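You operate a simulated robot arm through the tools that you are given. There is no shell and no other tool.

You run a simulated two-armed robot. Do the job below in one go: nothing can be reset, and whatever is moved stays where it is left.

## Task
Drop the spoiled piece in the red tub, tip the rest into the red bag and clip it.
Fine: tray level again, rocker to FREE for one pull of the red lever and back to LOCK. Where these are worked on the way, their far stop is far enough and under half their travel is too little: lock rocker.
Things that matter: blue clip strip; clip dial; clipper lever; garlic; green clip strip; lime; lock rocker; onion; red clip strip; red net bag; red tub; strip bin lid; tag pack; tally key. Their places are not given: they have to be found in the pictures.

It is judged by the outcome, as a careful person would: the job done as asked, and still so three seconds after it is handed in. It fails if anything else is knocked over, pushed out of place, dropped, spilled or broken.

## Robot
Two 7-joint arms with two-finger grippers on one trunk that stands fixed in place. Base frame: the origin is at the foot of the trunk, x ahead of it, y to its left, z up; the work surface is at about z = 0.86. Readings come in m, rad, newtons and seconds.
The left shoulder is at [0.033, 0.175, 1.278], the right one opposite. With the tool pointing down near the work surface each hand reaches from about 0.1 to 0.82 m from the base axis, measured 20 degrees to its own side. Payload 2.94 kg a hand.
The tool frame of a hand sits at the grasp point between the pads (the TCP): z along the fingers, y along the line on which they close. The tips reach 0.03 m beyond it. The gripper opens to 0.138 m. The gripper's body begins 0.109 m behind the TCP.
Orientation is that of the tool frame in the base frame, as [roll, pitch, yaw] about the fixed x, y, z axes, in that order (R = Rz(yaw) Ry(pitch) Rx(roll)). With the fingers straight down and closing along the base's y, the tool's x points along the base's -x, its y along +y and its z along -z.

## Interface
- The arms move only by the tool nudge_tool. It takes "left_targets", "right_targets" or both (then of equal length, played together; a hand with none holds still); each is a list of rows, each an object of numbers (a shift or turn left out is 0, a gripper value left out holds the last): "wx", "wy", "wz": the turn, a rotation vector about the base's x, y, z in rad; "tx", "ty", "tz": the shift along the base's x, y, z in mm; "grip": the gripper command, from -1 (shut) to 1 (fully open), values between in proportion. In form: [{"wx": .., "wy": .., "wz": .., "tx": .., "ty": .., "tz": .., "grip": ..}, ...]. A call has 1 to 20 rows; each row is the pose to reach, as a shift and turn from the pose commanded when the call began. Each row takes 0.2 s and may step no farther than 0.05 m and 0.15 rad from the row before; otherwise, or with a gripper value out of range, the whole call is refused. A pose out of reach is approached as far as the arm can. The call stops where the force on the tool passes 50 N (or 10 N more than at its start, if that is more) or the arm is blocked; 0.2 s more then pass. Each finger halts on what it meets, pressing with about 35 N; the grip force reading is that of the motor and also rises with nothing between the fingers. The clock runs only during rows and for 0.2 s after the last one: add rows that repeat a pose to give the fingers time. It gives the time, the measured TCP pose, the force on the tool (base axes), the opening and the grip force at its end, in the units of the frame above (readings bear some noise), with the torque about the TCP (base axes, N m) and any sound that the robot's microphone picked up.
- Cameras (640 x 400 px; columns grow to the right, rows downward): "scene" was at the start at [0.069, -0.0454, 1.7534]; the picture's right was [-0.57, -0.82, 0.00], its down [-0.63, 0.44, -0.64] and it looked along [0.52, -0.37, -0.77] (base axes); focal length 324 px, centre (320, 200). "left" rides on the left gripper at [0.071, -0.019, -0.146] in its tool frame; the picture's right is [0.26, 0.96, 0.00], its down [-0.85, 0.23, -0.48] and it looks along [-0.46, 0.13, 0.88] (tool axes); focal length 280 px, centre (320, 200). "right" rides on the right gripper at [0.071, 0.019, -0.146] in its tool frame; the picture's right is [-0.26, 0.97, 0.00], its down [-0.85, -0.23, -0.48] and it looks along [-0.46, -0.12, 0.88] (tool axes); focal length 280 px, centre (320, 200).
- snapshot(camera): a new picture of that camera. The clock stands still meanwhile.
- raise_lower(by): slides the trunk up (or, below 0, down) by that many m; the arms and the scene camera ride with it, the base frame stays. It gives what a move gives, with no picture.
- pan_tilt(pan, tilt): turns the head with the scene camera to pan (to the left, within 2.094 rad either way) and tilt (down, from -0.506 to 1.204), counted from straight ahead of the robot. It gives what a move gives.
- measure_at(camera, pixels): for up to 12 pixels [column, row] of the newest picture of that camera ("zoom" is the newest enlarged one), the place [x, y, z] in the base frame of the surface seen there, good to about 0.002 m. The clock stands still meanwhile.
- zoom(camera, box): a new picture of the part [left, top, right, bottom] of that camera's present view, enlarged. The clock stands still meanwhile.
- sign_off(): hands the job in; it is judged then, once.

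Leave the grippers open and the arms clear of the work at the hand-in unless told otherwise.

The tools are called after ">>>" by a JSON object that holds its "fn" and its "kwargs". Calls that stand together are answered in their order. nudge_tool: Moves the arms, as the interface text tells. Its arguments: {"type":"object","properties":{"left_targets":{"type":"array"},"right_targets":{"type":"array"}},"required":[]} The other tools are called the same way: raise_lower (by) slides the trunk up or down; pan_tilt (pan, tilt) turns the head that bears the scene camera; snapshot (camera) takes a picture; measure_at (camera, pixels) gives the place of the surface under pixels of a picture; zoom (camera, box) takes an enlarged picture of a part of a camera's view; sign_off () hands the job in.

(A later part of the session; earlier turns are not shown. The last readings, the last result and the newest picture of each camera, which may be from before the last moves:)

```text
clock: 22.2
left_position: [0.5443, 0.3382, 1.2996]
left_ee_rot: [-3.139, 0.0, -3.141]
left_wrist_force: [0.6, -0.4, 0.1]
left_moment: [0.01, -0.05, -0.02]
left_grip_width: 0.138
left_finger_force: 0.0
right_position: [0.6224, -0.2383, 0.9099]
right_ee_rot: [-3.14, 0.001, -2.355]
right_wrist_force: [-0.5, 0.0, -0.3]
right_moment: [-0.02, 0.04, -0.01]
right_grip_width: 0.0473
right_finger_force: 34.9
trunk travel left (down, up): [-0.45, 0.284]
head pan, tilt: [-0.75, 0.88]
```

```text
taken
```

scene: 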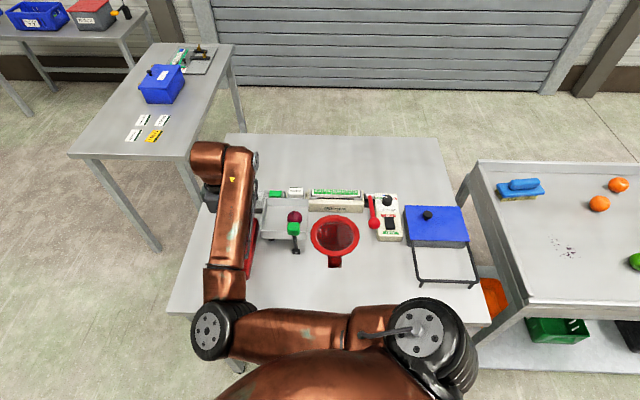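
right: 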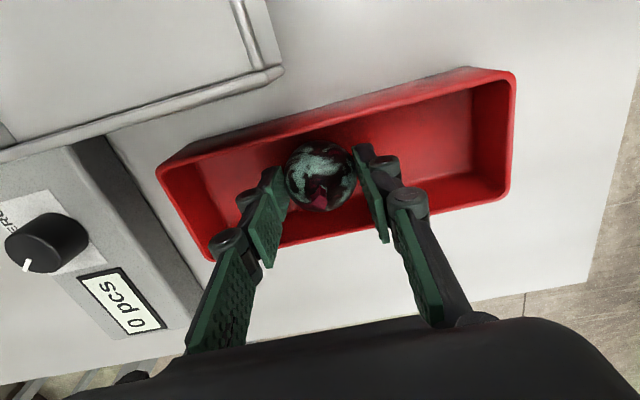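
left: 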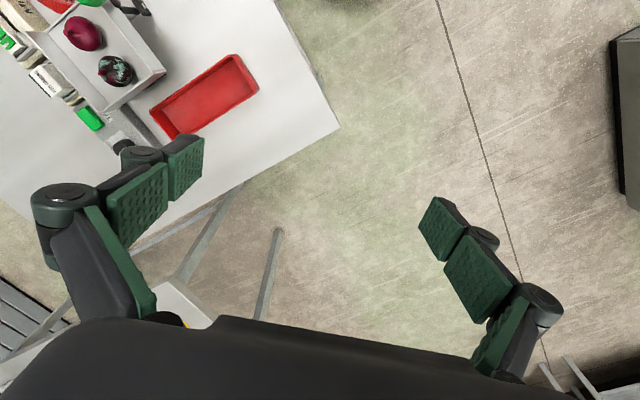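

The onion is inside the tub just above the floor. I'll open the fingers to about 75 mm so it rests on the floor, then check.

>>> {"fn": "nudge_tool", "kwargs": {"right_targets": [{"grip": -0.2}, {"grip": 0.0}, {"grip": 0.1}, {"grip": 0.1}, {"grip": 0.1}]}}

>>> {"fn": "snapshot", "kwargs": {"camera": "right"}}

```text
clock: 23.4
left_position: [0.5429, 0.3379, 1.2981]
left_ee_rot: [-3.14, 0.0, -3.14]
left_wrist_force: [-0.2, 0.0, 1.1]
left_moment: [-0.02, 0.02, 0.02]
left_grip_width: 0.1381
left_finger_force: 0.0
right_position: [0.6234, -0.2387, 0.9073]
right_ee_rot: [-3.139, 0.0, -2.354]
right_wrist_force: [0.1, 0.1, 0.1]
right_moment: [-0.01, -0.03, 0.01]
right_grip_width: 0.076
right_finger_force: 0.1
trunk travel left (down, up): [-0.45, 0.284]
head pan, tilt: [-0.75, 0.88]
```

```text
taken
```

right: 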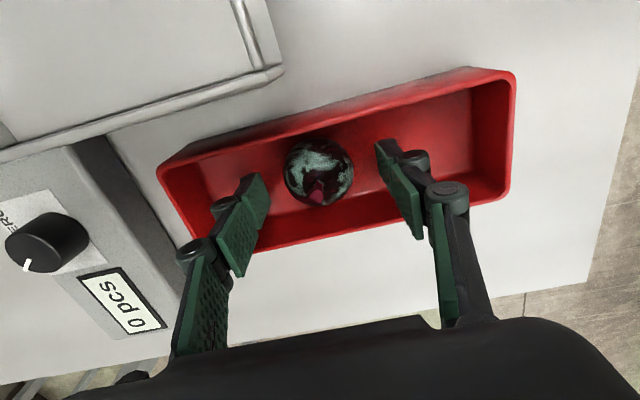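

The spoiled onion rests in the tub, free of the fingers. I'll lift straight up, then move over towards the green knob at a safe height.

>>> {"fn": "nudge_tool", "kwargs": {"right_targets": [{"tz": 30}, {"tz": 70}, {"tz": 115}, {"tz": 160}, {"tz": 205}, {"tx": -30, "ty": -25, "tz": 215}, {"tx": -60, "ty": -50, "tz": 225}, {"tx": -90, "ty": -75, "tz": 225}, {"tx": -120, "ty": -100, "tz": 225}, {"tx": -120, "ty": -100, "tz": 225}]}}

>>> {"fn": "snapshot", "kwargs": {"camera": "right"}}

>>> {"fn": "snapshot", "kwargs": {"camera": "scene"}}

```text
clock: 25.6
left_position: [0.5441, 0.3378, 1.2979]
left_ee_rot: [-3.141, 0.001, -3.141]
left_wrist_force: [0.6, 0.6, -0.8]
left_moment: [-0.04, 0.0, -0.01]
left_grip_width: 0.138
left_finger_force: 0.0
right_position: [0.5023, -0.3403, 1.131]
right_ee_rot: [-3.14, -0.002, -2.353]
right_wrist_force: [0.7, 0.0, 1.1]
right_moment: [0.0, -0.01, 0.01]
right_grip_width: 0.0761
right_finger_force: 0.1
trunk travel left (down, up): [-0.45, 0.284]
head pan, tilt: [-0.75, 0.88]
```

```text
taken
```

right: 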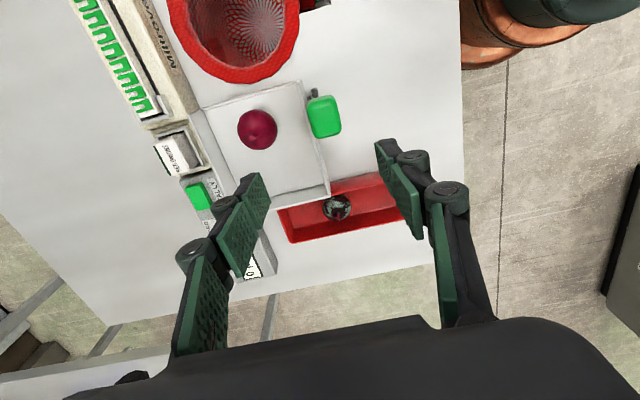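

```text
taken
```

scene: 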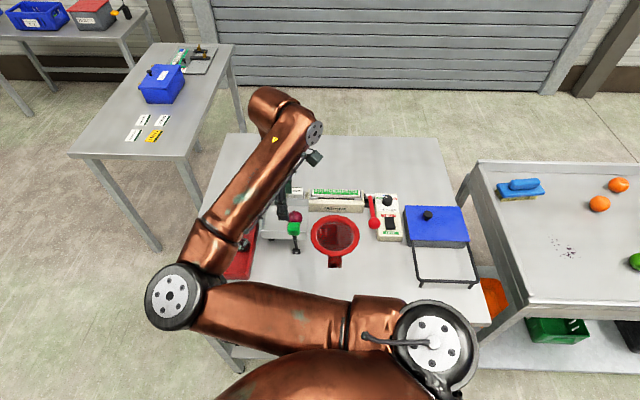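

The spoiled onion sits in the tub at (337,207). The green knob is at (325,117) in the right camera. I'll zoom in on it and the crank and measure its corners.

>>> {"fn": "zoom", "kwargs": {"camera": "right", "box": [280, 70, 380, 160]}}

>>> {"fn": "measure_at", "kwargs": {"camera": "right", "pixels": [[325, 117], [313, 103], [333, 100], [338, 128], [317, 133], [323, 100], [327, 135], [311, 120], [340, 114], [257, 130]]}}

>>> {"fn": "measure_at", "kwargs": {"camera": "scene", "pixels": [[293, 228], [296, 242], [296, 250], [288, 228], [299, 228], [335, 237], [312, 236], [357, 237], [334, 214], [295, 216]]}}

>>> {"fn": "zoom", "kwargs": {"camera": "scene", "box": [260, 190, 370, 280]}}

```text
4.44 times, centred on (330, 115) of right
```

zoom: 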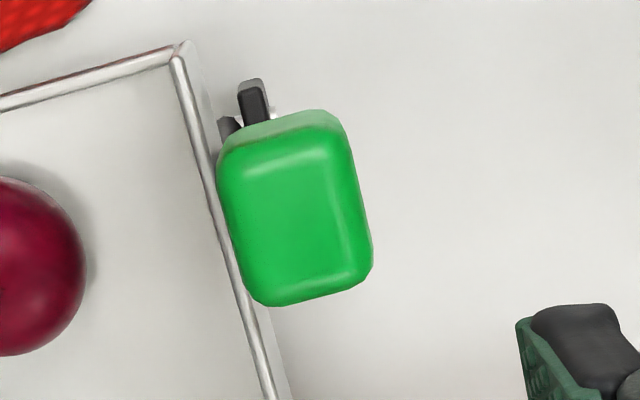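

```text
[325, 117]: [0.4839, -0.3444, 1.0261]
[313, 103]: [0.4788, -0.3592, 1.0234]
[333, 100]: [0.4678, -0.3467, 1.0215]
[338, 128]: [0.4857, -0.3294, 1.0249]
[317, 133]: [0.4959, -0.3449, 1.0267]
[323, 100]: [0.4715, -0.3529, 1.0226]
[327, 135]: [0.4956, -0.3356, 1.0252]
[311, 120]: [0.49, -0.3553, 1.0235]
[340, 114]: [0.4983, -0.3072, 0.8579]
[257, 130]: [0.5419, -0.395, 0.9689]
```

```text
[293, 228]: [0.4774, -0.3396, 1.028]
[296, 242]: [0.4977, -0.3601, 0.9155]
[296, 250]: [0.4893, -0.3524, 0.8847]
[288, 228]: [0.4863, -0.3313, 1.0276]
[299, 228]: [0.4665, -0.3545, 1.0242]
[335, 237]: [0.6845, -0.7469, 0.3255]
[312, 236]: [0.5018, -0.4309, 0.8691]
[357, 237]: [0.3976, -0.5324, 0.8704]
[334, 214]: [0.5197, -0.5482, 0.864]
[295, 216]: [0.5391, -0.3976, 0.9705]
```

```text
4.44 times, centred on (315, 235) of scene
```

zoom: 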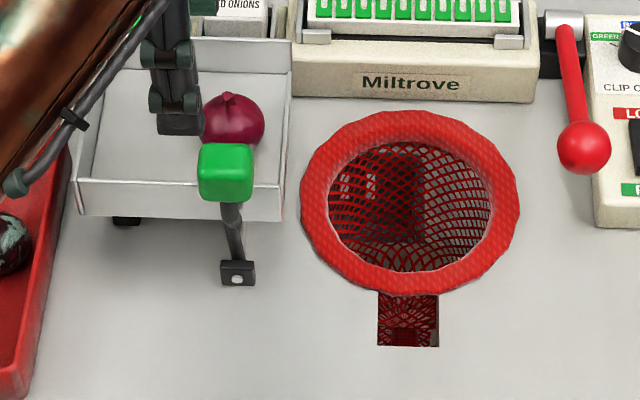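

The knob is centred near (0.483,-0.344), about 32 × 24 mm, with its top at z=1.026. The crank foot is directly below at z≈0.884, so the crank radius is ≈0.127 m, and the bag ring is on the far side of the axle. I'll grip the knob front-to-back along the axle so it can turn in the pads. First step: narrow the fingers to 52 mm and come down above it.

>>> {"fn": "nudge_tool", "kwargs": {"right_targets": [{"tx": -10, "ty": -2, "tz": 0, "grip": -0.25}, {"tx": -19, "ty": -4, "tz": -20, "grip": -0.25}, {"tx": -19, "ty": -4, "tz": -50, "grip": -0.25}, {"tx": -19, "ty": -4, "tz": -60, "grip": -0.25}, {"tx": -19, "ty": -4, "tz": -60, "grip": -0.25}]}}

>>> {"fn": "snapshot", "kwargs": {"camera": "right"}}

```text
clock: 26.8
left_position: [0.5435, 0.3381, 1.2977]
left_ee_rot: [-3.139, 0.0, -3.141]
left_wrist_force: [0.3, 0.5, -0.2]
left_moment: [-0.01, -0.03, -0.03]
left_grip_width: 0.1378
left_finger_force: 0.0
right_position: [0.4819, -0.3456, 1.0727]
right_ee_rot: [3.141, -0.001, -2.353]
right_wrist_force: [-0.2, 0.1, 0.0]
right_moment: [-0.01, 0.0, -0.02]
right_grip_width: 0.0518
right_finger_force: 0.0
trunk travel left (down, up): [-0.45, 0.284]
head pan, tilt: [-0.75, 0.88]
```

```text
taken
```

right: 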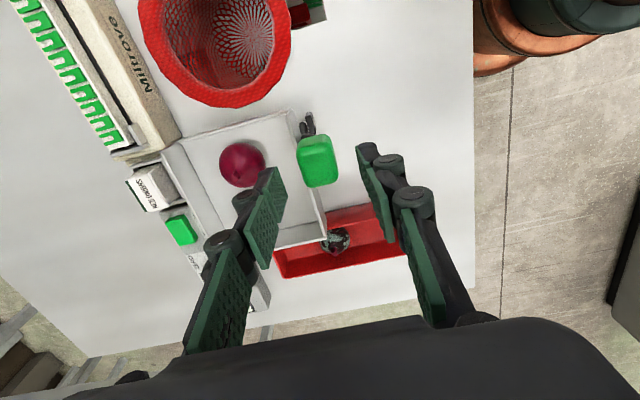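

The fingers straddle the knob in line with it. I'll go down 57 mm, leaving the tips about 18 mm above the tray's front wall, and close on the knob.

>>> {"fn": "nudge_tool", "kwargs": {"right_targets": [{"tz": -25, "grip": -0.25}, {"tz": -45, "grip": -0.25}, {"tz": -57, "grip": -0.25}, {"tz": -57, "grip": -0.25}, {"tz": -57, "grip": -1}, {"tz": -57, "grip": -1}, {"tz": -57, "grip": -1}]}}

>>> {"fn": "snapshot", "kwargs": {"camera": "right"}}

>>> {"fn": "zoom", "kwargs": {"camera": "scene", "box": [230, 170, 370, 280]}}

```text
clock: 28.4
left_position: [0.5395, 0.3415, 1.2986]
left_ee_rot: [-3.136, 0.005, -3.139]
left_wrist_force: [0.0, 0.7, 0.4]
left_moment: [-0.01, -0.01, -0.01]
left_grip_width: 0.1379
left_finger_force: 0.1
right_position: [0.4822, -0.35, 1.0158]
right_ee_rot: [3.133, 0.0, -2.355]
right_wrist_force: [-33.4, 29.4, -10.8]
right_moment: [0.18, 0.76, 0.03]
right_grip_width: 0.0272
right_finger_force: 38.1
right hand out of reach, approached as far as the arm can: row 1, 2, 3, 4, 5, 6, 7
trunk travel left (down, up): [-0.45, 0.284]
head pan, tilt: [-0.75, 0.88]
```

```text
taken
```

right: 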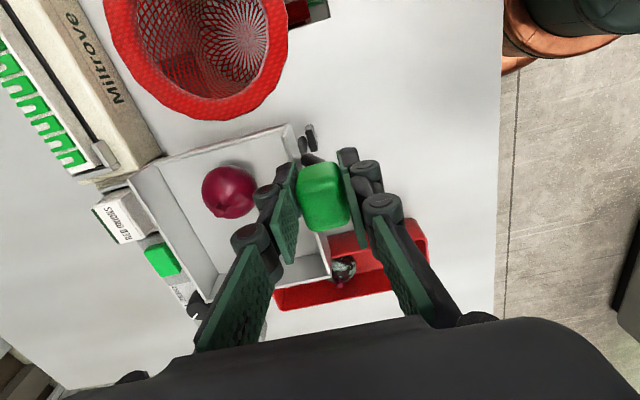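

```text
3.64 times, centred on (300, 225) of scene
```

zoom: 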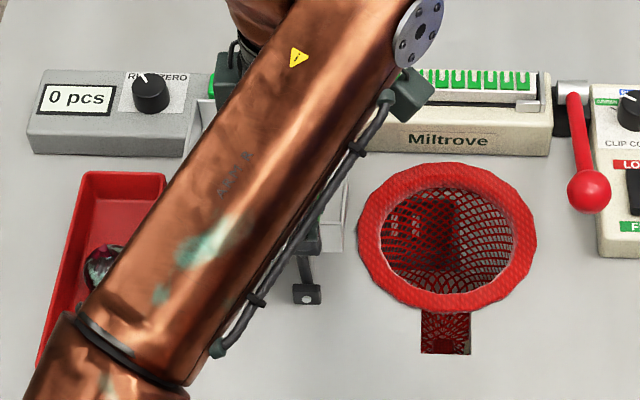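

The grip closed at 27 mm but the wrist reads about 44 N along the tray's front-back line, and the pose is reported as out of reach. I don't want to move the tray under that load, so I'll zoom in on the fingers before doing anything else.

>>> {"fn": "zoom", "kwargs": {"camera": "right", "box": [220, 110, 420, 260]}}

>>> {"fn": "measure_at", "kwargs": {"camera": "right", "pixels": [[322, 195], [312, 175], [335, 172], [340, 215], [315, 222], [310, 137], [330, 270], [293, 130]]}}

```text
2.67 times, centred on (320, 185) of right
```

zoom: 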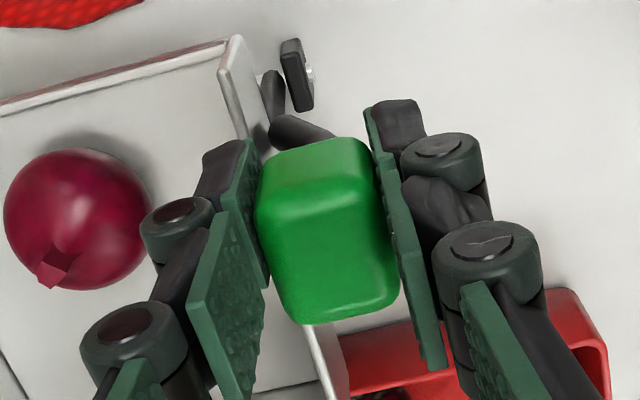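

```text
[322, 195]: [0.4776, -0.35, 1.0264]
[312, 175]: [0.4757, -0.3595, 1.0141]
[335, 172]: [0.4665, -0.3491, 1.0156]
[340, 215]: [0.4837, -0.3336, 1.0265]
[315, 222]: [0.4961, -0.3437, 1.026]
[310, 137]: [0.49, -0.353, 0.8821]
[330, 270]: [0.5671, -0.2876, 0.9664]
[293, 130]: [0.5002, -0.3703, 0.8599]
```

The knob is held squarely and hasn't moved; the load comes from the arm being at a joint limit in this wrist turn. I'll let go, rise, and turn the wrist back by 90° to a more natural pose, then straddle the knob loosely and push it that way.

>>> {"fn": "nudge_tool", "kwargs": {"right_targets": [{"grip": -0.2}, {"grip": -0.2}, {"tz": 20, "grip": -0.2}, {"tz": 55, "grip": -0.2}, {"tz": 95, "grip": -0.2}, {"tz": 95, "grip": -0.2}]}}

>>> {"fn": "snapshot", "kwargs": {"camera": "right"}}

```text
clock: 29.8
left_position: [0.5435, 0.3375, 1.2977]
left_ee_rot: [-3.139, -0.001, -3.141]
left_wrist_force: [-0.1, 0.2, 0.0]
left_moment: [0.01, 0.03, 0.01]
left_grip_width: 0.1379
left_finger_force: 0.0
right_position: [0.4874, -0.3567, 1.114]
right_ee_rot: [-3.14, 0.001, -2.355]
right_wrist_force: [0.1, -0.8, 0.2]
right_moment: [0.02, 0.01, 0.06]
right_grip_width: 0.0551
right_finger_force: 0.0
trunk travel left (down, up): [-0.45, 0.284]
head pan, tilt: [-0.75, 0.88]
```

```text
taken
```

right: 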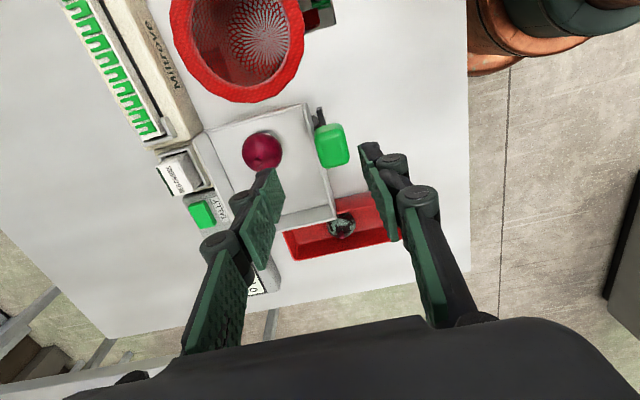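

Released cleanly; the tray and onion are unchanged. The hand drifted 12 mm because of the reach limit, so I'll work from measured poses. Now I'll rise 40 mm and turn the wrist -90° in small steps.

>>> {"fn": "nudge_tool", "kwargs": {"right_targets": [{"tz": 20, "wz": -0.14}, {"tz": 40, "wz": -0.285}, {"tz": 40, "wz": -0.43}, {"tz": 40, "wz": -0.575}, {"tz": 40, "wz": -0.72}, {"tz": 40, "wz": -0.865}, {"tz": 40, "wz": -1.01}, {"tz": 40, "wz": -1.155}, {"tz": 40, "wz": -1.3}, {"tz": 40, "wz": -1.44}, {"tz": 40, "wz": -1.571}, {"tz": 40, "wz": -1.571}]}}

>>> {"fn": "snapshot", "kwargs": {"camera": "right"}}

>>> {"fn": "snapshot", "kwargs": {"camera": "scene"}}

```text
clock: 32.4
left_position: [0.5443, 0.3383, 1.297]
left_ee_rot: [-3.14, 0.0, -3.141]
left_wrist_force: [0.6, 0.7, -0.4]
left_moment: [0.0, 0.02, 0.0]
left_grip_width: 0.138
left_finger_force: 0.1
right_position: [0.4852, -0.3549, 1.1503]
right_ee_rot: [-3.139, 0.001, 2.355]
right_wrist_force: [0.4, -0.8, 0.6]
right_moment: [0.02, -0.03, 0.02]
right_grip_width: 0.0555
right_finger_force: 0.1
trunk travel left (down, up): [-0.45, 0.284]
head pan, tilt: [-0.75, 0.88]
```

```text
taken
```

right: 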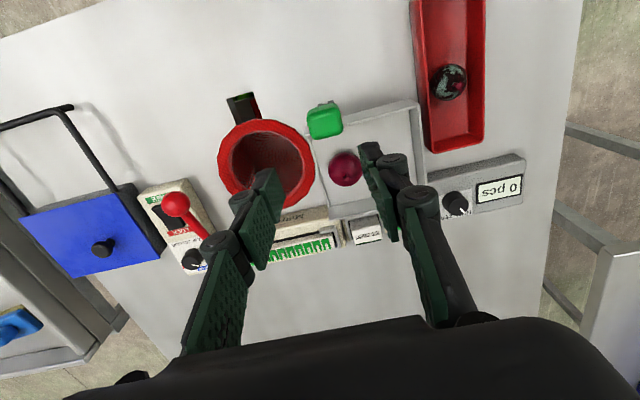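

```text
taken
```

scene: 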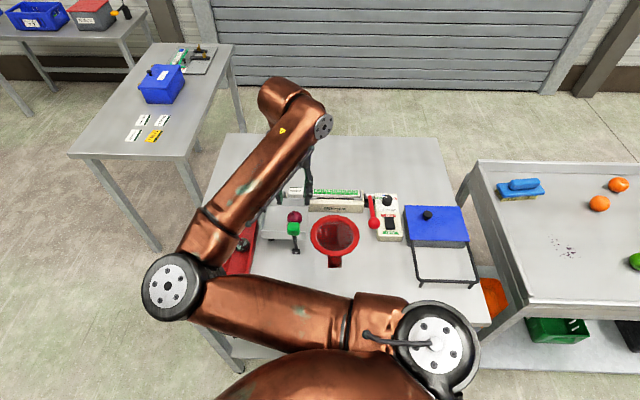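

The wrist pose is now natural, and this call gave no reach warning. I'll open to 60 mm, centre over the knob slightly towards the front, come down to z≈1.06 and check that there is still no reach warning.

>>> {"fn": "nudge_tool", "kwargs": {"right_targets": [{"tx": -3, "ty": 7, "tz": -20, "grip": -0.13}, {"tx": -5, "ty": 13, "tz": -50, "grip": -0.13}, {"tx": -5, "ty": 13, "tz": -80, "grip": -0.13}, {"tx": -5, "ty": 13, "tz": -90, "grip": -0.13}, {"tx": -5, "ty": 13, "tz": -90, "grip": -0.13}]}}

>>> {"fn": "snapshot", "kwargs": {"camera": "right"}}

```text
clock: 33.6
left_position: [0.5431, 0.3398, 1.298]
left_ee_rot: [-3.14, 0.002, -3.14]
left_wrist_force: [-0.1, -0.2, -0.2]
left_moment: [-0.02, -0.02, 0.0]
left_grip_width: 0.1381
left_finger_force: 0.0
right_position: [0.4841, -0.3581, 1.0661]
right_ee_rot: [3.136, 0.007, 2.325]
right_wrist_force: [-0.4, -0.4, -0.4]
right_moment: [-0.02, -0.01, -0.01]
right_grip_width: 0.0602
right_finger_force: 0.1
right hand out of reach, approached as far as the arm can: row 4, 5
trunk travel left (down, up): [-0.45, 0.284]
head pan, tilt: [-0.75, 0.88]
```

```text
taken
```

right: 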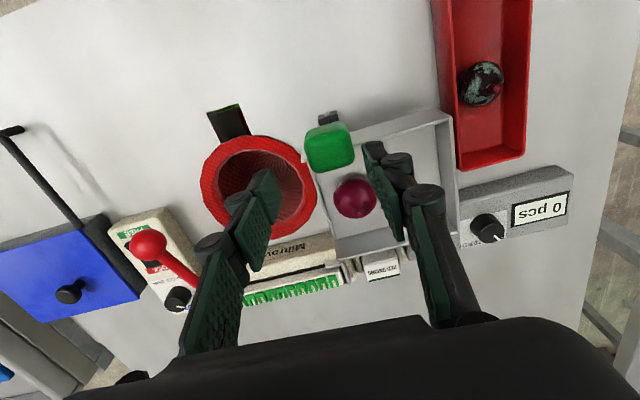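

Same limit again: this arm's elbow is folded inward and runs out of travel here. Raising the trunk will stretch the arm downward and unfold the elbow, and the motion is purely upward, so it is safe. I'll raise it by 0.2 m.

>>> {"fn": "raise_lower", "kwargs": {"by": 0.2}}

>>> {"fn": "snapshot", "kwargs": {"camera": "scene"}}

>>> {"fn": "snapshot", "kwargs": {"camera": "right"}}

```text
clock: 35.8
left_position: [0.5432, 0.3364, 1.4982]
left_ee_rot: [-3.139, 0.002, -3.14]
left_wrist_force: [-0.2, 0.1, 0.4]
left_moment: [0.02, -0.01, 0.01]
left_grip_width: 0.1382
left_finger_force: 0.1
right_position: [0.4787, -0.3569, 1.283]
right_ee_rot: [3.111, 0.029, 2.326]
right_wrist_force: [-0.3, 0.1, -0.7]
right_moment: [-0.03, 0.02, 0.02]
right_grip_width: 0.06
right_finger_force: 0.1
trunk travel left (down, up): [-0.65, 0.084]
head pan, tilt: [-0.75, 0.88]
```

```text
taken
```

scene: 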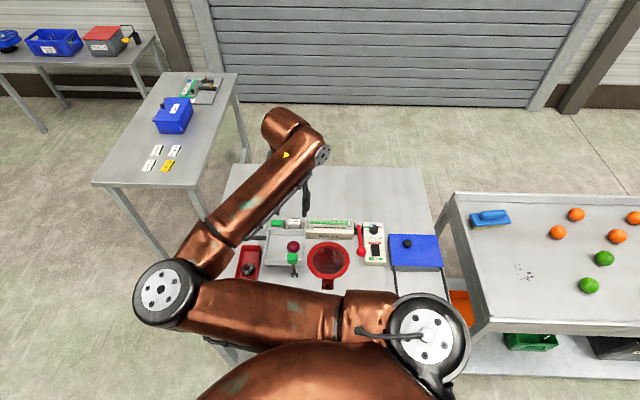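

```text
taken
```

right: 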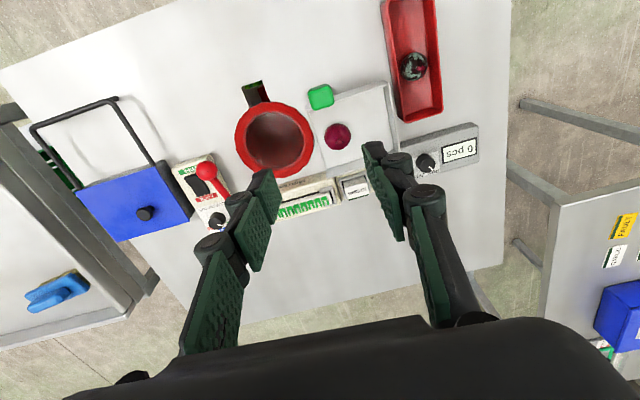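

The tool is tilted about 0.03 rad after the trunk move. I'll lower to above the knob and see whether reach and orientation recover.

>>> {"fn": "nudge_tool", "kwargs": {"right_targets": [{"tx": 0, "ty": 4, "tz": -40}, {"tx": 1, "ty": 8, "tz": -80}, {"tx": 1, "ty": 12, "tz": -120}, {"tx": 1, "ty": 15, "tz": -160}, {"tx": 1, "ty": 15, "tz": -200}, {"tx": 1, "ty": 15, "tz": -200}]}}

>>> {"fn": "snapshot", "kwargs": {"camera": "right"}}

```text
clock: 37.2
left_position: [0.5428, 0.3369, 1.4996]
left_ee_rot: [-3.141, 0.001, 3.141]
left_wrist_force: [0.9, 0.3, 0.4]
left_moment: [-0.03, -0.03, 0.01]
left_grip_width: 0.1378
left_finger_force: 0.0
right_position: [0.4794, -0.3458, 1.0816]
right_ee_rot: [3.111, 0.031, 2.325]
right_wrist_force: [0.9, 0.3, -0.7]
right_moment: [-0.03, -0.01, -0.03]
right_grip_width: 0.06
right_finger_force: 0.1
trunk travel left (down, up): [-0.65, 0.084]
head pan, tilt: [-0.75, 0.88]
```

```text
taken
```

right: 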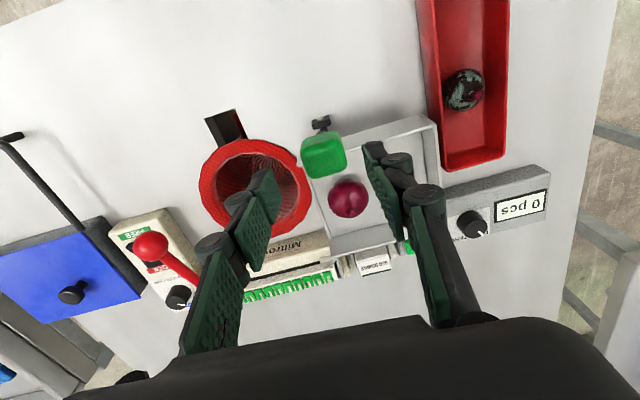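

Reach is fine again. The tool still leans about 0.04 rad, so I'll correct that (wy≈+0.0435, wz≈+0.031), come down 20 mm and let it settle.

>>> {"fn": "nudge_tool", "kwargs": {"right_targets": [{"wx": 0.001, "wy": 0.022, "wz": 0.015, "tz": -10}, {"wx": 0.0016, "wy": 0.0435, "wz": 0.031, "tz": -20}, {"wx": 0.0016, "wy": 0.0435, "wz": 0.031, "tz": -20}, {"wx": 0.0016, "wy": 0.0435, "wz": 0.031, "tz": -20}]}}

>>> {"fn": "snapshot", "kwargs": {"camera": "right"}}

>>> {"fn": "zoom", "kwargs": {"camera": "scene", "box": [220, 190, 420, 320]}}

```text
clock: 38.2
left_position: [0.5425, 0.3359, 1.5]
left_ee_rot: [-3.14, 0.0, -3.141]
left_wrist_force: [0.3, -0.3, 0.2]
left_moment: [-0.02, 0.0, -0.02]
left_grip_width: 0.1381
left_finger_force: 0.1
right_position: [0.4807, -0.3431, 1.0604]
right_ee_rot: [3.141, -0.001, 2.356]
right_wrist_force: [-0.1, 0.4, 0.0]
right_moment: [0.01, 0.01, -0.02]
right_grip_width: 0.0598
right_finger_force: 0.1
trunk travel left (down, up): [-0.65, 0.084]
head pan, tilt: [-0.75, 0.88]
```

```text
taken
```

right: 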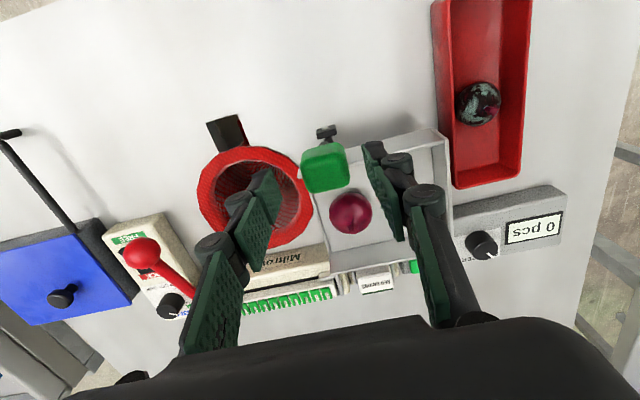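

```text
3.08 times, centred on (320, 255) of scene
```

zoom: 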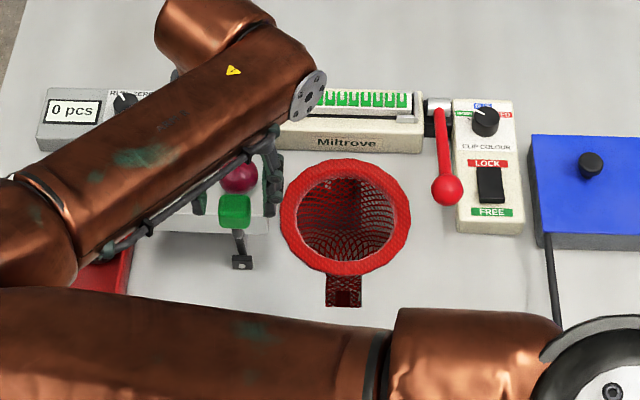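

The orientation is square again and the TCP is within 1 mm of where I want it. I'll descend 55 mm so the open fingers straddle the knob, touching nothing.

>>> {"fn": "nudge_tool", "kwargs": {"right_targets": [{"tz": -25}, {"tz": -45}, {"tz": -55}, {"tz": -55}]}}

>>> {"fn": "snapshot", "kwargs": {"camera": "right"}}

>>> {"fn": "snapshot", "kwargs": {"camera": "scene"}}

```text
clock: 39.2
left_position: [0.5427, 0.3356, 1.5002]
left_ee_rot: [-3.141, 0.0, -3.141]
left_wrist_force: [0.8, 0.4, 0.0]
left_moment: [0.02, -0.03, -0.02]
left_grip_width: 0.1382
left_finger_force: 0.0
right_position: [0.4823, -0.3433, 1.0057]
right_ee_rot: [-3.139, -0.003, 2.358]
right_wrist_force: [0.4, -0.8, -0.2]
right_moment: [-0.03, 0.02, 0.0]
right_grip_width: 0.0602
right_finger_force: 0.0
trunk travel left (down, up): [-0.65, 0.084]
head pan, tilt: [-0.75, 0.88]
```

```text
taken
```

right: 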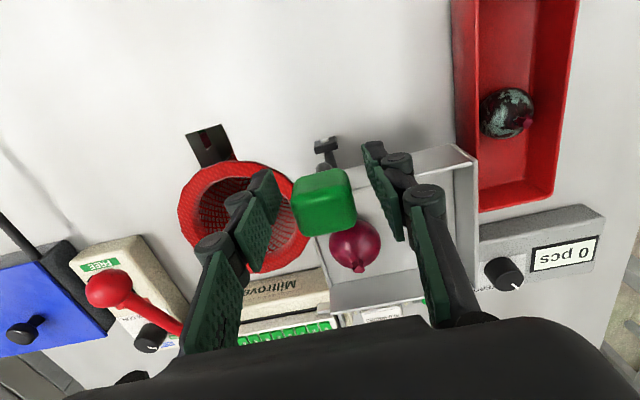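

```text
taken
```

scene: 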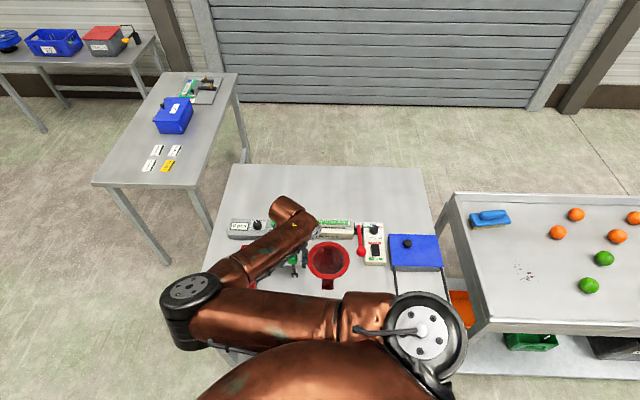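

The fingers straddle the knob with zero force. I'll check the arm's elbow and wrist heights before tipping.

>>> {"fn": "measure_at", "kwargs": {"camera": "scene", "pixels": [[190, 295], [185, 330], [240, 260], [290, 212], [310, 240], [280, 310]]}}

>>> {"fn": "zoom", "kwargs": {"camera": "scene", "box": [220, 190, 380, 300]}}

```text
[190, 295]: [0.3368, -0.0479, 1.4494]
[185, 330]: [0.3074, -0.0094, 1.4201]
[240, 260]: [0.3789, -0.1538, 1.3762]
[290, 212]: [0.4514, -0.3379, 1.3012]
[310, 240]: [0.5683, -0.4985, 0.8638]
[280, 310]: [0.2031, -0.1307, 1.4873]
```

```text
3.64 times, centred on (300, 245) of scene
```

zoom: 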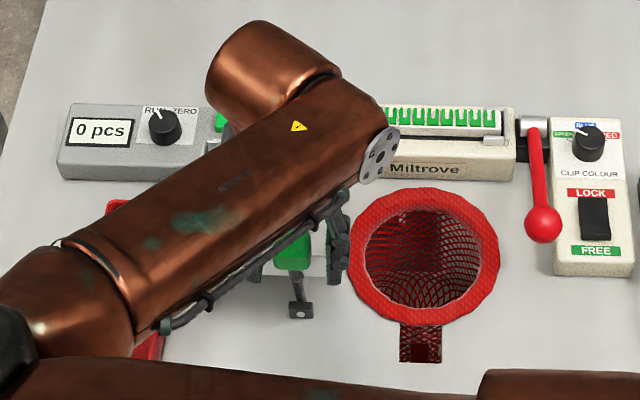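

The arm is well above everything (z≥1.3). I'll start tipping: push the knob towards the bag along its arc to roughly 15° and look.

>>> {"fn": "nudge_tool", "kwargs": {"right_targets": [{"tx": -6, "ty": -6, "tz": 0}, {"tx": -11, "ty": -11, "tz": 0}, {"tx": -17, "ty": -17, "tz": 0}, {"tx": -23, "ty": -23, "tz": 0}, {"tx": -28, "ty": -28, "tz": 0}, {"tx": -32, "ty": -32, "tz": 0}, {"tx": -32, "ty": -32, "tz": 0}]}}

>>> {"fn": "snapshot", "kwargs": {"camera": "right"}}

>>> {"fn": "zoom", "kwargs": {"camera": "scene", "box": [220, 190, 380, 300]}}

```text
clock: 40.8
left_position: [0.5431, 0.3357, 1.5005]
left_ee_rot: [-3.139, 0.001, 3.141]
left_wrist_force: [0.2, -0.1, 0.3]
left_moment: [0.02, -0.01, 0.01]
left_grip_width: 0.1379
left_finger_force: 0.0
right_position: [0.4467, -0.3747, 1.0068]
right_ee_rot: [-3.14, -0.002, 2.354]
right_wrist_force: [-0.2, 0.2, 0.2]
right_moment: [0.02, -0.03, 0.0]
right_grip_width: 0.0603
right_finger_force: 0.2
trunk travel left (down, up): [-0.65, 0.084]
head pan, tilt: [-0.75, 0.88]
```

```text
taken
```

right: 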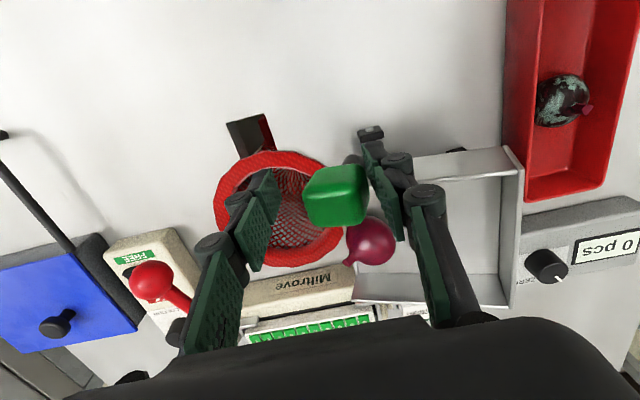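

```text
3.64 times, centred on (300, 245) of scene
```

zoom: 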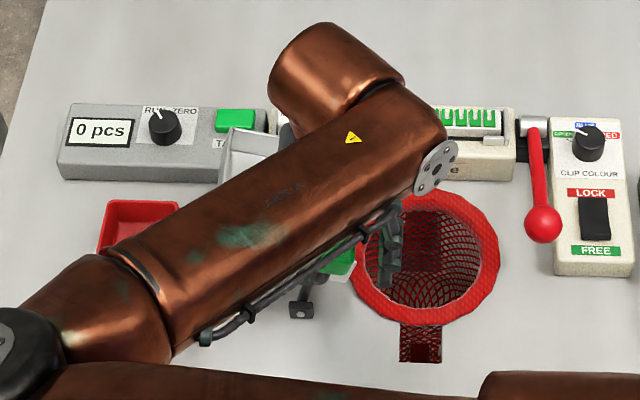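

The tray is tilting freely and the onion has rolled to the bag-side edge at about (370,240). I'll check exactly where it is before continuing.

>>> {"fn": "zoom", "kwargs": {"camera": "right", "box": [220, 110, 540, 320]}}

>>> {"fn": "measure_at", "kwargs": {"camera": "right", "pixels": [[370, 238], [350, 255], [388, 255], [355, 222], [352, 290], [515, 170], [345, 265], [400, 280], [470, 250]]}}

```text
1.90 times, centred on (380, 215) of right
```

zoom: 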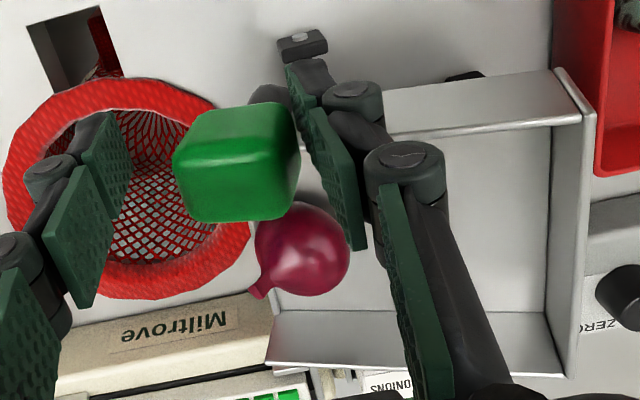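

```text
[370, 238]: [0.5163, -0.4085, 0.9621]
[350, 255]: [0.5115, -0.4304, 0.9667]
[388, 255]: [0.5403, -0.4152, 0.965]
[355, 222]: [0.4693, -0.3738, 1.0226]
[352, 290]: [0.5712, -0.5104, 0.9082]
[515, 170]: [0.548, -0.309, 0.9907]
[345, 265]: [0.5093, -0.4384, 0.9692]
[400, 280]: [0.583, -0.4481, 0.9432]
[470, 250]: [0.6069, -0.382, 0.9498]
```

A small lip is holding the onion at the edge at this 15° tilt. I'll continue along the arc to about 60° in one smooth motion so it goes over the lip into the bag.

>>> {"fn": "nudge_tool", "kwargs": {"right_targets": [{"tx": -10, "ty": -10, "tz": -6}, {"tx": -20, "ty": -20, "tz": -14}, {"tx": -29.3, "ty": -29.3, "tz": -23}, {"tx": -38.1, "ty": -38.1, "tz": -34}, {"tx": -46.1, "ty": -46.1, "tz": -46}, {"tx": -46.1, "ty": -46.1, "tz": -46}]}}

>>> {"fn": "snapshot", "kwargs": {"camera": "right"}}

>>> {"fn": "zoom", "kwargs": {"camera": "scene", "box": [220, 190, 380, 300]}}

```text
clock: 42.2
left_position: [0.5428, 0.3383, 1.4999]
left_ee_rot: [-3.138, 0.0, -3.141]
left_wrist_force: [0.1, -0.2, 0.5]
left_moment: [0.02, 0.0, -0.01]
left_grip_width: 0.1381
left_finger_force: 0.1
right_position: [0.4066, -0.4204, 0.9634]
right_ee_rot: [3.135, 0.006, 2.357]
right_wrist_force: [10.4, 5.4, 24.6]
right_moment: [0.62, -1.08, -0.29]
right_grip_width: 0.0716
right_finger_force: 8.3
trunk travel left (down, up): [-0.65, 0.084]
head pan, tilt: [-0.75, 0.88]
```

```text
taken
```

right: 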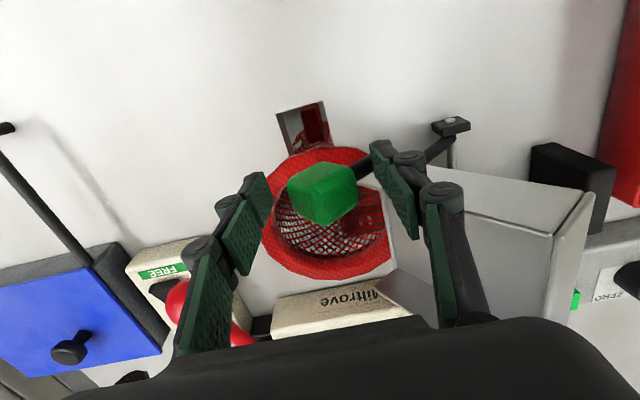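

```text
3.64 times, centred on (300, 245) of scene
```

zoom: 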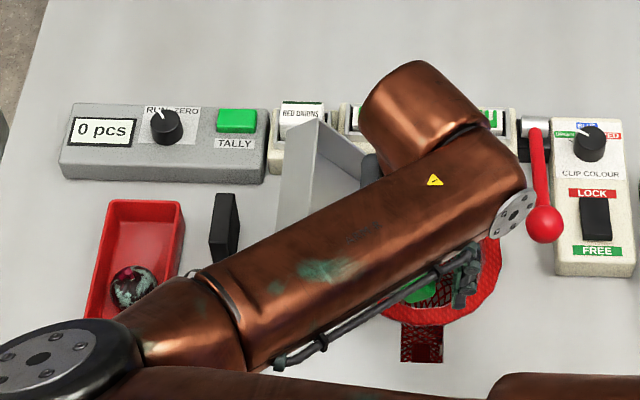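

The wrist now reads about 25 N upward and the finger was pushed open slightly, so the fingertip is bearing on the crank post or the tray is at its stop. I'll check whether the onion is in the bag.

>>> {"fn": "zoom", "kwargs": {"camera": "right", "box": [240, 90, 500, 330]}}

>>> {"fn": "measure_at", "kwargs": {"camera": "right", "pixels": [[365, 222], [325, 190], [372, 205], [560, 200], [450, 240], [400, 270], [452, 125], [430, 155]]}}

```text
1.67 times, centred on (370, 210) of right
```

zoom: 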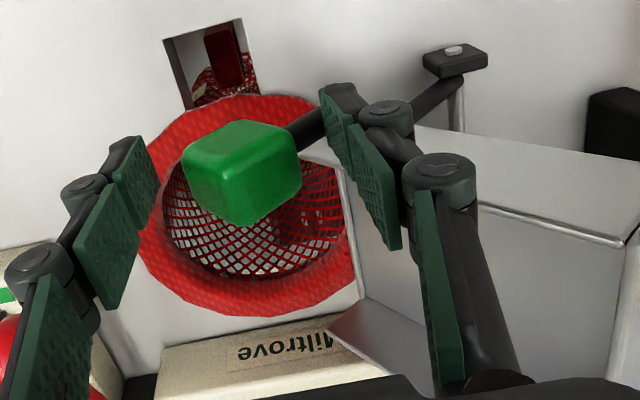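

```text
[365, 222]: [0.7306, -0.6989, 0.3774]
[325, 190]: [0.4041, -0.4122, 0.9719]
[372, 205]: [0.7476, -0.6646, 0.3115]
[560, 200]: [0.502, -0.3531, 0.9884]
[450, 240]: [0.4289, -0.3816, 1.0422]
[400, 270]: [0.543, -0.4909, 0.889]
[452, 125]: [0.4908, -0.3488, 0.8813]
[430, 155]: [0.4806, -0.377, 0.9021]
```

The tray is tipped about 50° and no onion is visible in it or at its edge. I'll open the fingers to about 85 mm in place to take the load off the post, wait briefly, and look again.

>>> {"fn": "nudge_tool", "kwargs": {"right_targets": [{"tz": 2, "grip": 0.1}, {"tz": 4, "grip": 0.23}, {"tz": 4, "grip": 0.23}, {"tz": 4, "grip": 0.23}, {"tz": 4, "grip": 0.23}]}}

>>> {"fn": "snapshot", "kwargs": {"camera": "right"}}

>>> {"fn": "snapshot", "kwargs": {"camera": "scene"}}

```text
clock: 43.4
left_position: [0.5428, 0.336, 1.5009]
left_ee_rot: [-3.139, 0.0, 3.142]
left_wrist_force: [-0.3, -0.1, -0.1]
left_moment: [-0.01, 0.0, 0.03]
left_grip_width: 0.1378
left_finger_force: 0.2
right_position: [0.4004, -0.4212, 0.9639]
right_ee_rot: [-3.138, -0.003, 2.357]
right_wrist_force: [-0.2, 0.5, 1.0]
right_moment: [0.01, -0.01, -0.02]
right_grip_width: 0.0849
right_finger_force: 0.1
trunk travel left (down, up): [-0.65, 0.084]
head pan, tilt: [-0.75, 0.88]
```

```text
taken
```

right: 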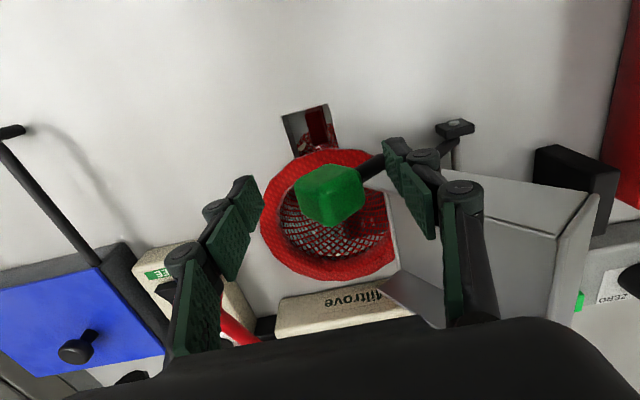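

```text
taken
```

scene: 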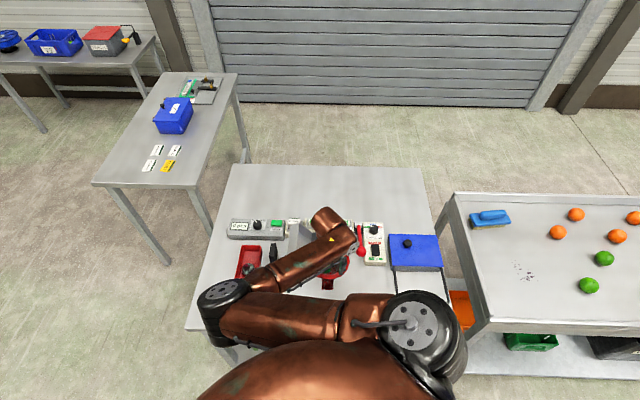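

The load is gone and the tray holds its tilt by itself. I'll look into the bag for the onion.

>>> {"fn": "zoom", "kwargs": {"camera": "right", "box": [260, 90, 420, 290]}}

>>> {"fn": "zoom", "kwargs": {"camera": "scene", "box": [270, 200, 380, 300]}}

```text
2.00 times, centred on (340, 190) of right
```

zoom: 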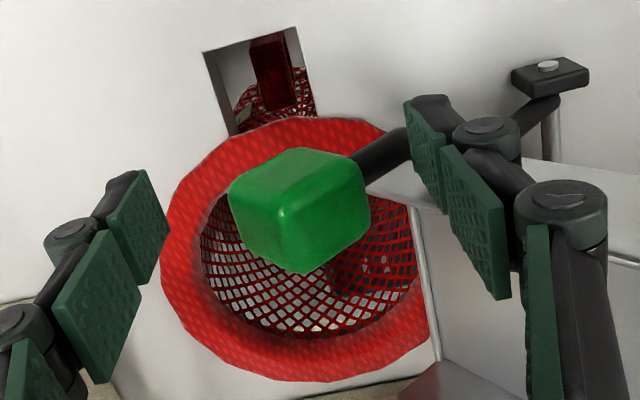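

```text
4.00 times, centred on (325, 250) of scene
```

zoom: 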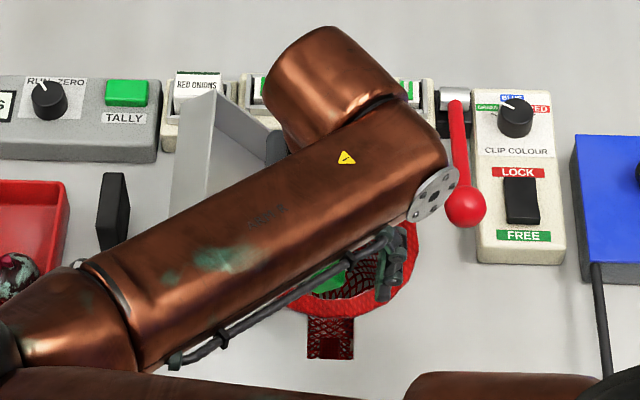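

The bag interior is partly hidden by the knob. I'll lift the hand straight up, with the fingers clear of the knob, and look down into the bag and tray.

>>> {"fn": "nudge_tool", "kwargs": {"right_targets": [{"tz": 30}, {"tz": 70}, {"tz": 115}, {"tz": 160}, {"tz": 200}, {"tx": 0, "ty": -35, "tz": 230}, {"tx": 0, "ty": -35, "tz": 230}]}}

>>> {"fn": "snapshot", "kwargs": {"camera": "right"}}

```text
clock: 45.0
left_position: [0.5432, 0.3362, 1.5012]
left_ee_rot: [-3.138, 0.002, -3.141]
left_wrist_force: [0.3, 0.8, 0.4]
left_moment: [0.01, -0.03, -0.02]
left_grip_width: 0.138
left_finger_force: 0.1
right_position: [0.3988, -0.4553, 1.1967]
right_ee_rot: [-3.141, -0.002, 2.357]
right_wrist_force: [-1.0, 0.5, 0.1]
right_moment: [-0.05, 0.0, -0.01]
right_grip_width: 0.085
right_finger_force: 0.1
trunk travel left (down, up): [-0.65, 0.084]
head pan, tilt: [-0.75, 0.88]
```

```text
taken
```

right: 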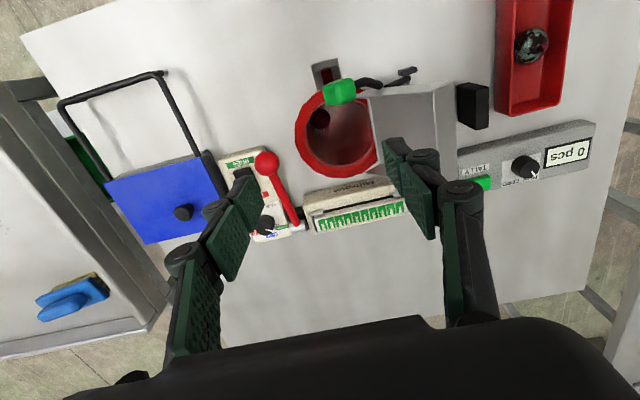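

The tray stays tipped and looks empty. I'll zoom into the bag, where a round dark shape shows at (320,118).

>>> {"fn": "zoom", "kwargs": {"camera": "right", "box": [280, 50, 460, 200]}}

>>> {"fn": "measure_at", "kwargs": {"camera": "right", "pixels": [[320, 118], [317, 124], [340, 92], [376, 85], [405, 72], [372, 97], [376, 177], [449, 82], [300, 140], [335, 180], [415, 120]]}}

```text
2.67 times, centred on (370, 125) of right
```

zoom: 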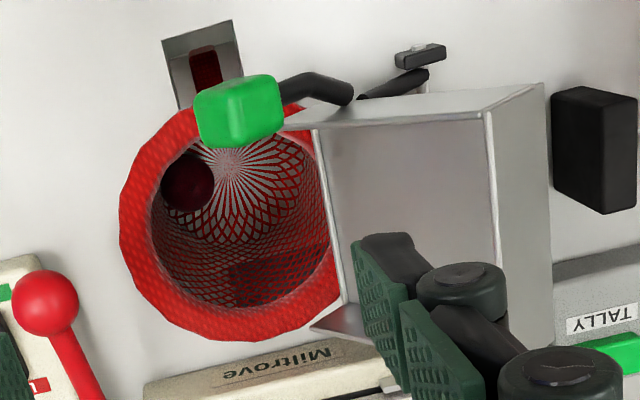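

```text
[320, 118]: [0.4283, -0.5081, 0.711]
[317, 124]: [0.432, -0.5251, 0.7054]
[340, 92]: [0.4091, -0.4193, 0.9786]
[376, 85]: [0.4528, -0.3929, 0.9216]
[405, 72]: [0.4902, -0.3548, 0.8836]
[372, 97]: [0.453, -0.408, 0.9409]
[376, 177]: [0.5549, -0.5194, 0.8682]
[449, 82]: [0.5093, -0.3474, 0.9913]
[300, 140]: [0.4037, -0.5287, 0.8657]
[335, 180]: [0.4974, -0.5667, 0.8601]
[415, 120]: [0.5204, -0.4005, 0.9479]
```

The good onion is in the bag, about 0.15 m below the ring, and the tray is empty. Next is levelling the tray. The knob now rests at about 47°, so I'll open to 100 mm, centre the fingers around it and come down to just above it first.

>>> {"fn": "nudge_tool", "kwargs": {"right_targets": [{"tx": 6, "ty": 22, "tz": 0, "grip": 0.45}, {"tx": 12.7, "ty": 43.8, "tz": 0, "grip": 0.45}, {"tx": 12.7, "ty": 43.8, "tz": -45, "grip": 0.45}, {"tx": 12.7, "ty": 43.8, "tz": -90, "grip": 0.45}, {"tx": 12.7, "ty": 43.8, "tz": -135, "grip": 0.45}, {"tx": 12.7, "ty": 43.8, "tz": -170, "grip": 0.45}, {"tx": 12.7, "ty": 43.8, "tz": -170, "grip": 0.45}]}}

>>> {"fn": "snapshot", "kwargs": {"camera": "right"}}

```text
clock: 46.6
left_position: [0.5429, 0.3363, 1.5003]
left_ee_rot: [-3.139, 0.002, -3.141]
left_wrist_force: [-0.3, 0.9, 0.1]
left_moment: [-0.02, 0.01, -0.01]
left_grip_width: 0.1381
left_finger_force: 0.0
right_position: [0.4103, -0.4116, 1.0245]
right_ee_rot: [-3.14, 0.0, 2.354]
right_wrist_force: [-0.5, 0.4, -0.1]
right_moment: [-0.02, 0.01, 0.02]
right_grip_width: 0.0998
right_finger_force: 0.0
trunk travel left (down, up): [-0.65, 0.084]
head pan, tilt: [-0.75, 0.88]
```

```text
taken
```

right: 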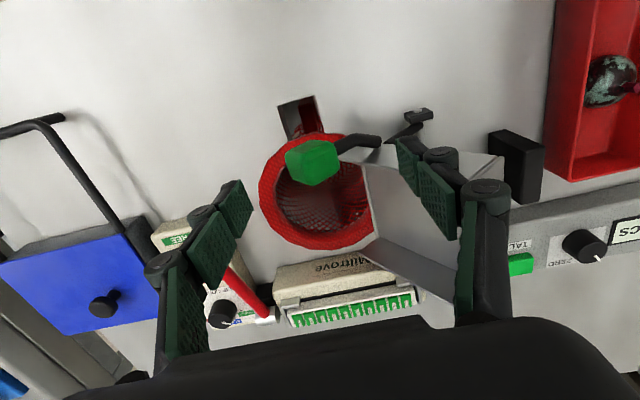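

The fingers are on either side of the knob. I'll go down 50 mm and push the knob back along its arc to about 30°, then check.

>>> {"fn": "nudge_tool", "kwargs": {"right_targets": [{"tz": -25}, {"tz": -50}, {"tx": 12, "ty": 12, "tz": -50}, {"tx": 23, "ty": 23, "tz": -50}, {"tx": 27, "ty": 27, "tz": -46}, {"tx": 31, "ty": 31, "tz": -42}, {"tx": 37, "ty": 37, "tz": -36}, {"tx": 44, "ty": 44, "tz": -29}, {"tx": 44, "ty": 44, "tz": -29}]}}

>>> {"fn": "snapshot", "kwargs": {"camera": "right"}}

```text
clock: 48.6
left_position: [0.5403, 0.336, 1.5008]
left_ee_rot: [-3.14, 0.003, -3.14]
left_wrist_force: [-0.4, 0.0, 0.7]
left_moment: [0.02, 0.02, 0.02]
left_grip_width: 0.1382
left_finger_force: 0.1
right_position: [0.4557, -0.3713, 0.9991]
right_ee_rot: [-3.14, 0.006, 2.354]
right_wrist_force: [-14.7, -17.9, 24.3]
right_moment: [-1.33, 1.23, 0.19]
right_grip_width: 0.1295
right_finger_force: 22.2
trunk travel left (down, up): [-0.65, 0.084]
head pan, tilt: [-0.75, 0.88]
```

```text
taken
```

right: 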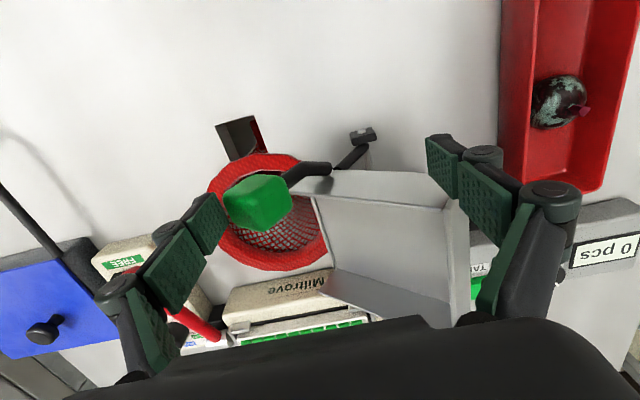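

The tray didn't move: the fingertip was pushed open along its weak direction and slid onto the knob's tilted top face, so the force went straight through the axle. I'll back off the way I came, rise, and then push with the stiff side of the fingers instead.

>>> {"fn": "nudge_tool", "kwargs": {"right_targets": [{"tx": -15, "ty": -15, "tz": 0}, {"tx": -32, "ty": -32, "tz": 0}, {"tx": -44, "ty": -44, "tz": 10}, {"tx": -44, "ty": -44, "tz": 50}, {"tx": -44, "ty": -44, "tz": 95}, {"tx": -44, "ty": -44, "tz": 140}, {"tx": -44, "ty": -44, "tz": 140}]}}

>>> {"fn": "snapshot", "kwargs": {"camera": "right"}}

>>> {"fn": "zoom", "kwargs": {"camera": "right", "box": [260, 60, 500, 220]}}

```text
clock: 50.2
left_position: [0.543, 0.3375, 1.4997]
left_ee_rot: [-3.14, 0.0, -3.141]
left_wrist_force: [-0.1, -0.7, -0.8]
left_moment: [-0.01, 0.05, -0.04]
left_grip_width: 0.1378
left_finger_force: 0.0
right_position: [0.4154, -0.4144, 1.1381]
right_ee_rot: [3.14, -0.002, 2.356]
right_wrist_force: [-0.2, 1.0, 0.5]
right_moment: [-0.04, 0.0, -0.02]
right_grip_width: 0.0997
right_finger_force: 0.1
trunk travel left (down, up): [-0.65, 0.084]
head pan, tilt: [-0.75, 0.88]
```

```text
taken
```

right: 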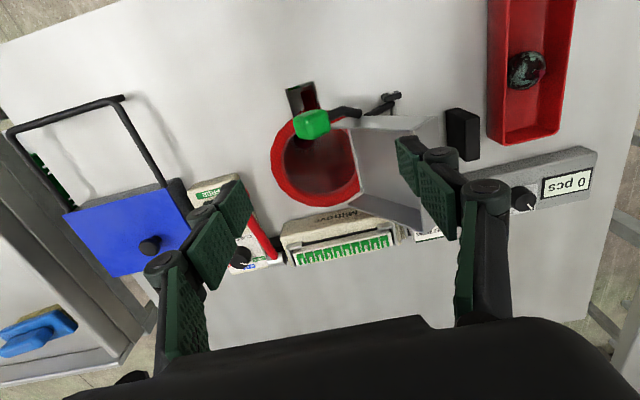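

```text
2.50 times, centred on (380, 140) of right
```

zoom: 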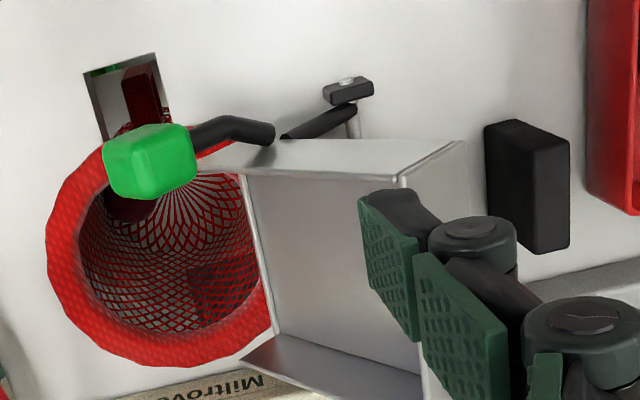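

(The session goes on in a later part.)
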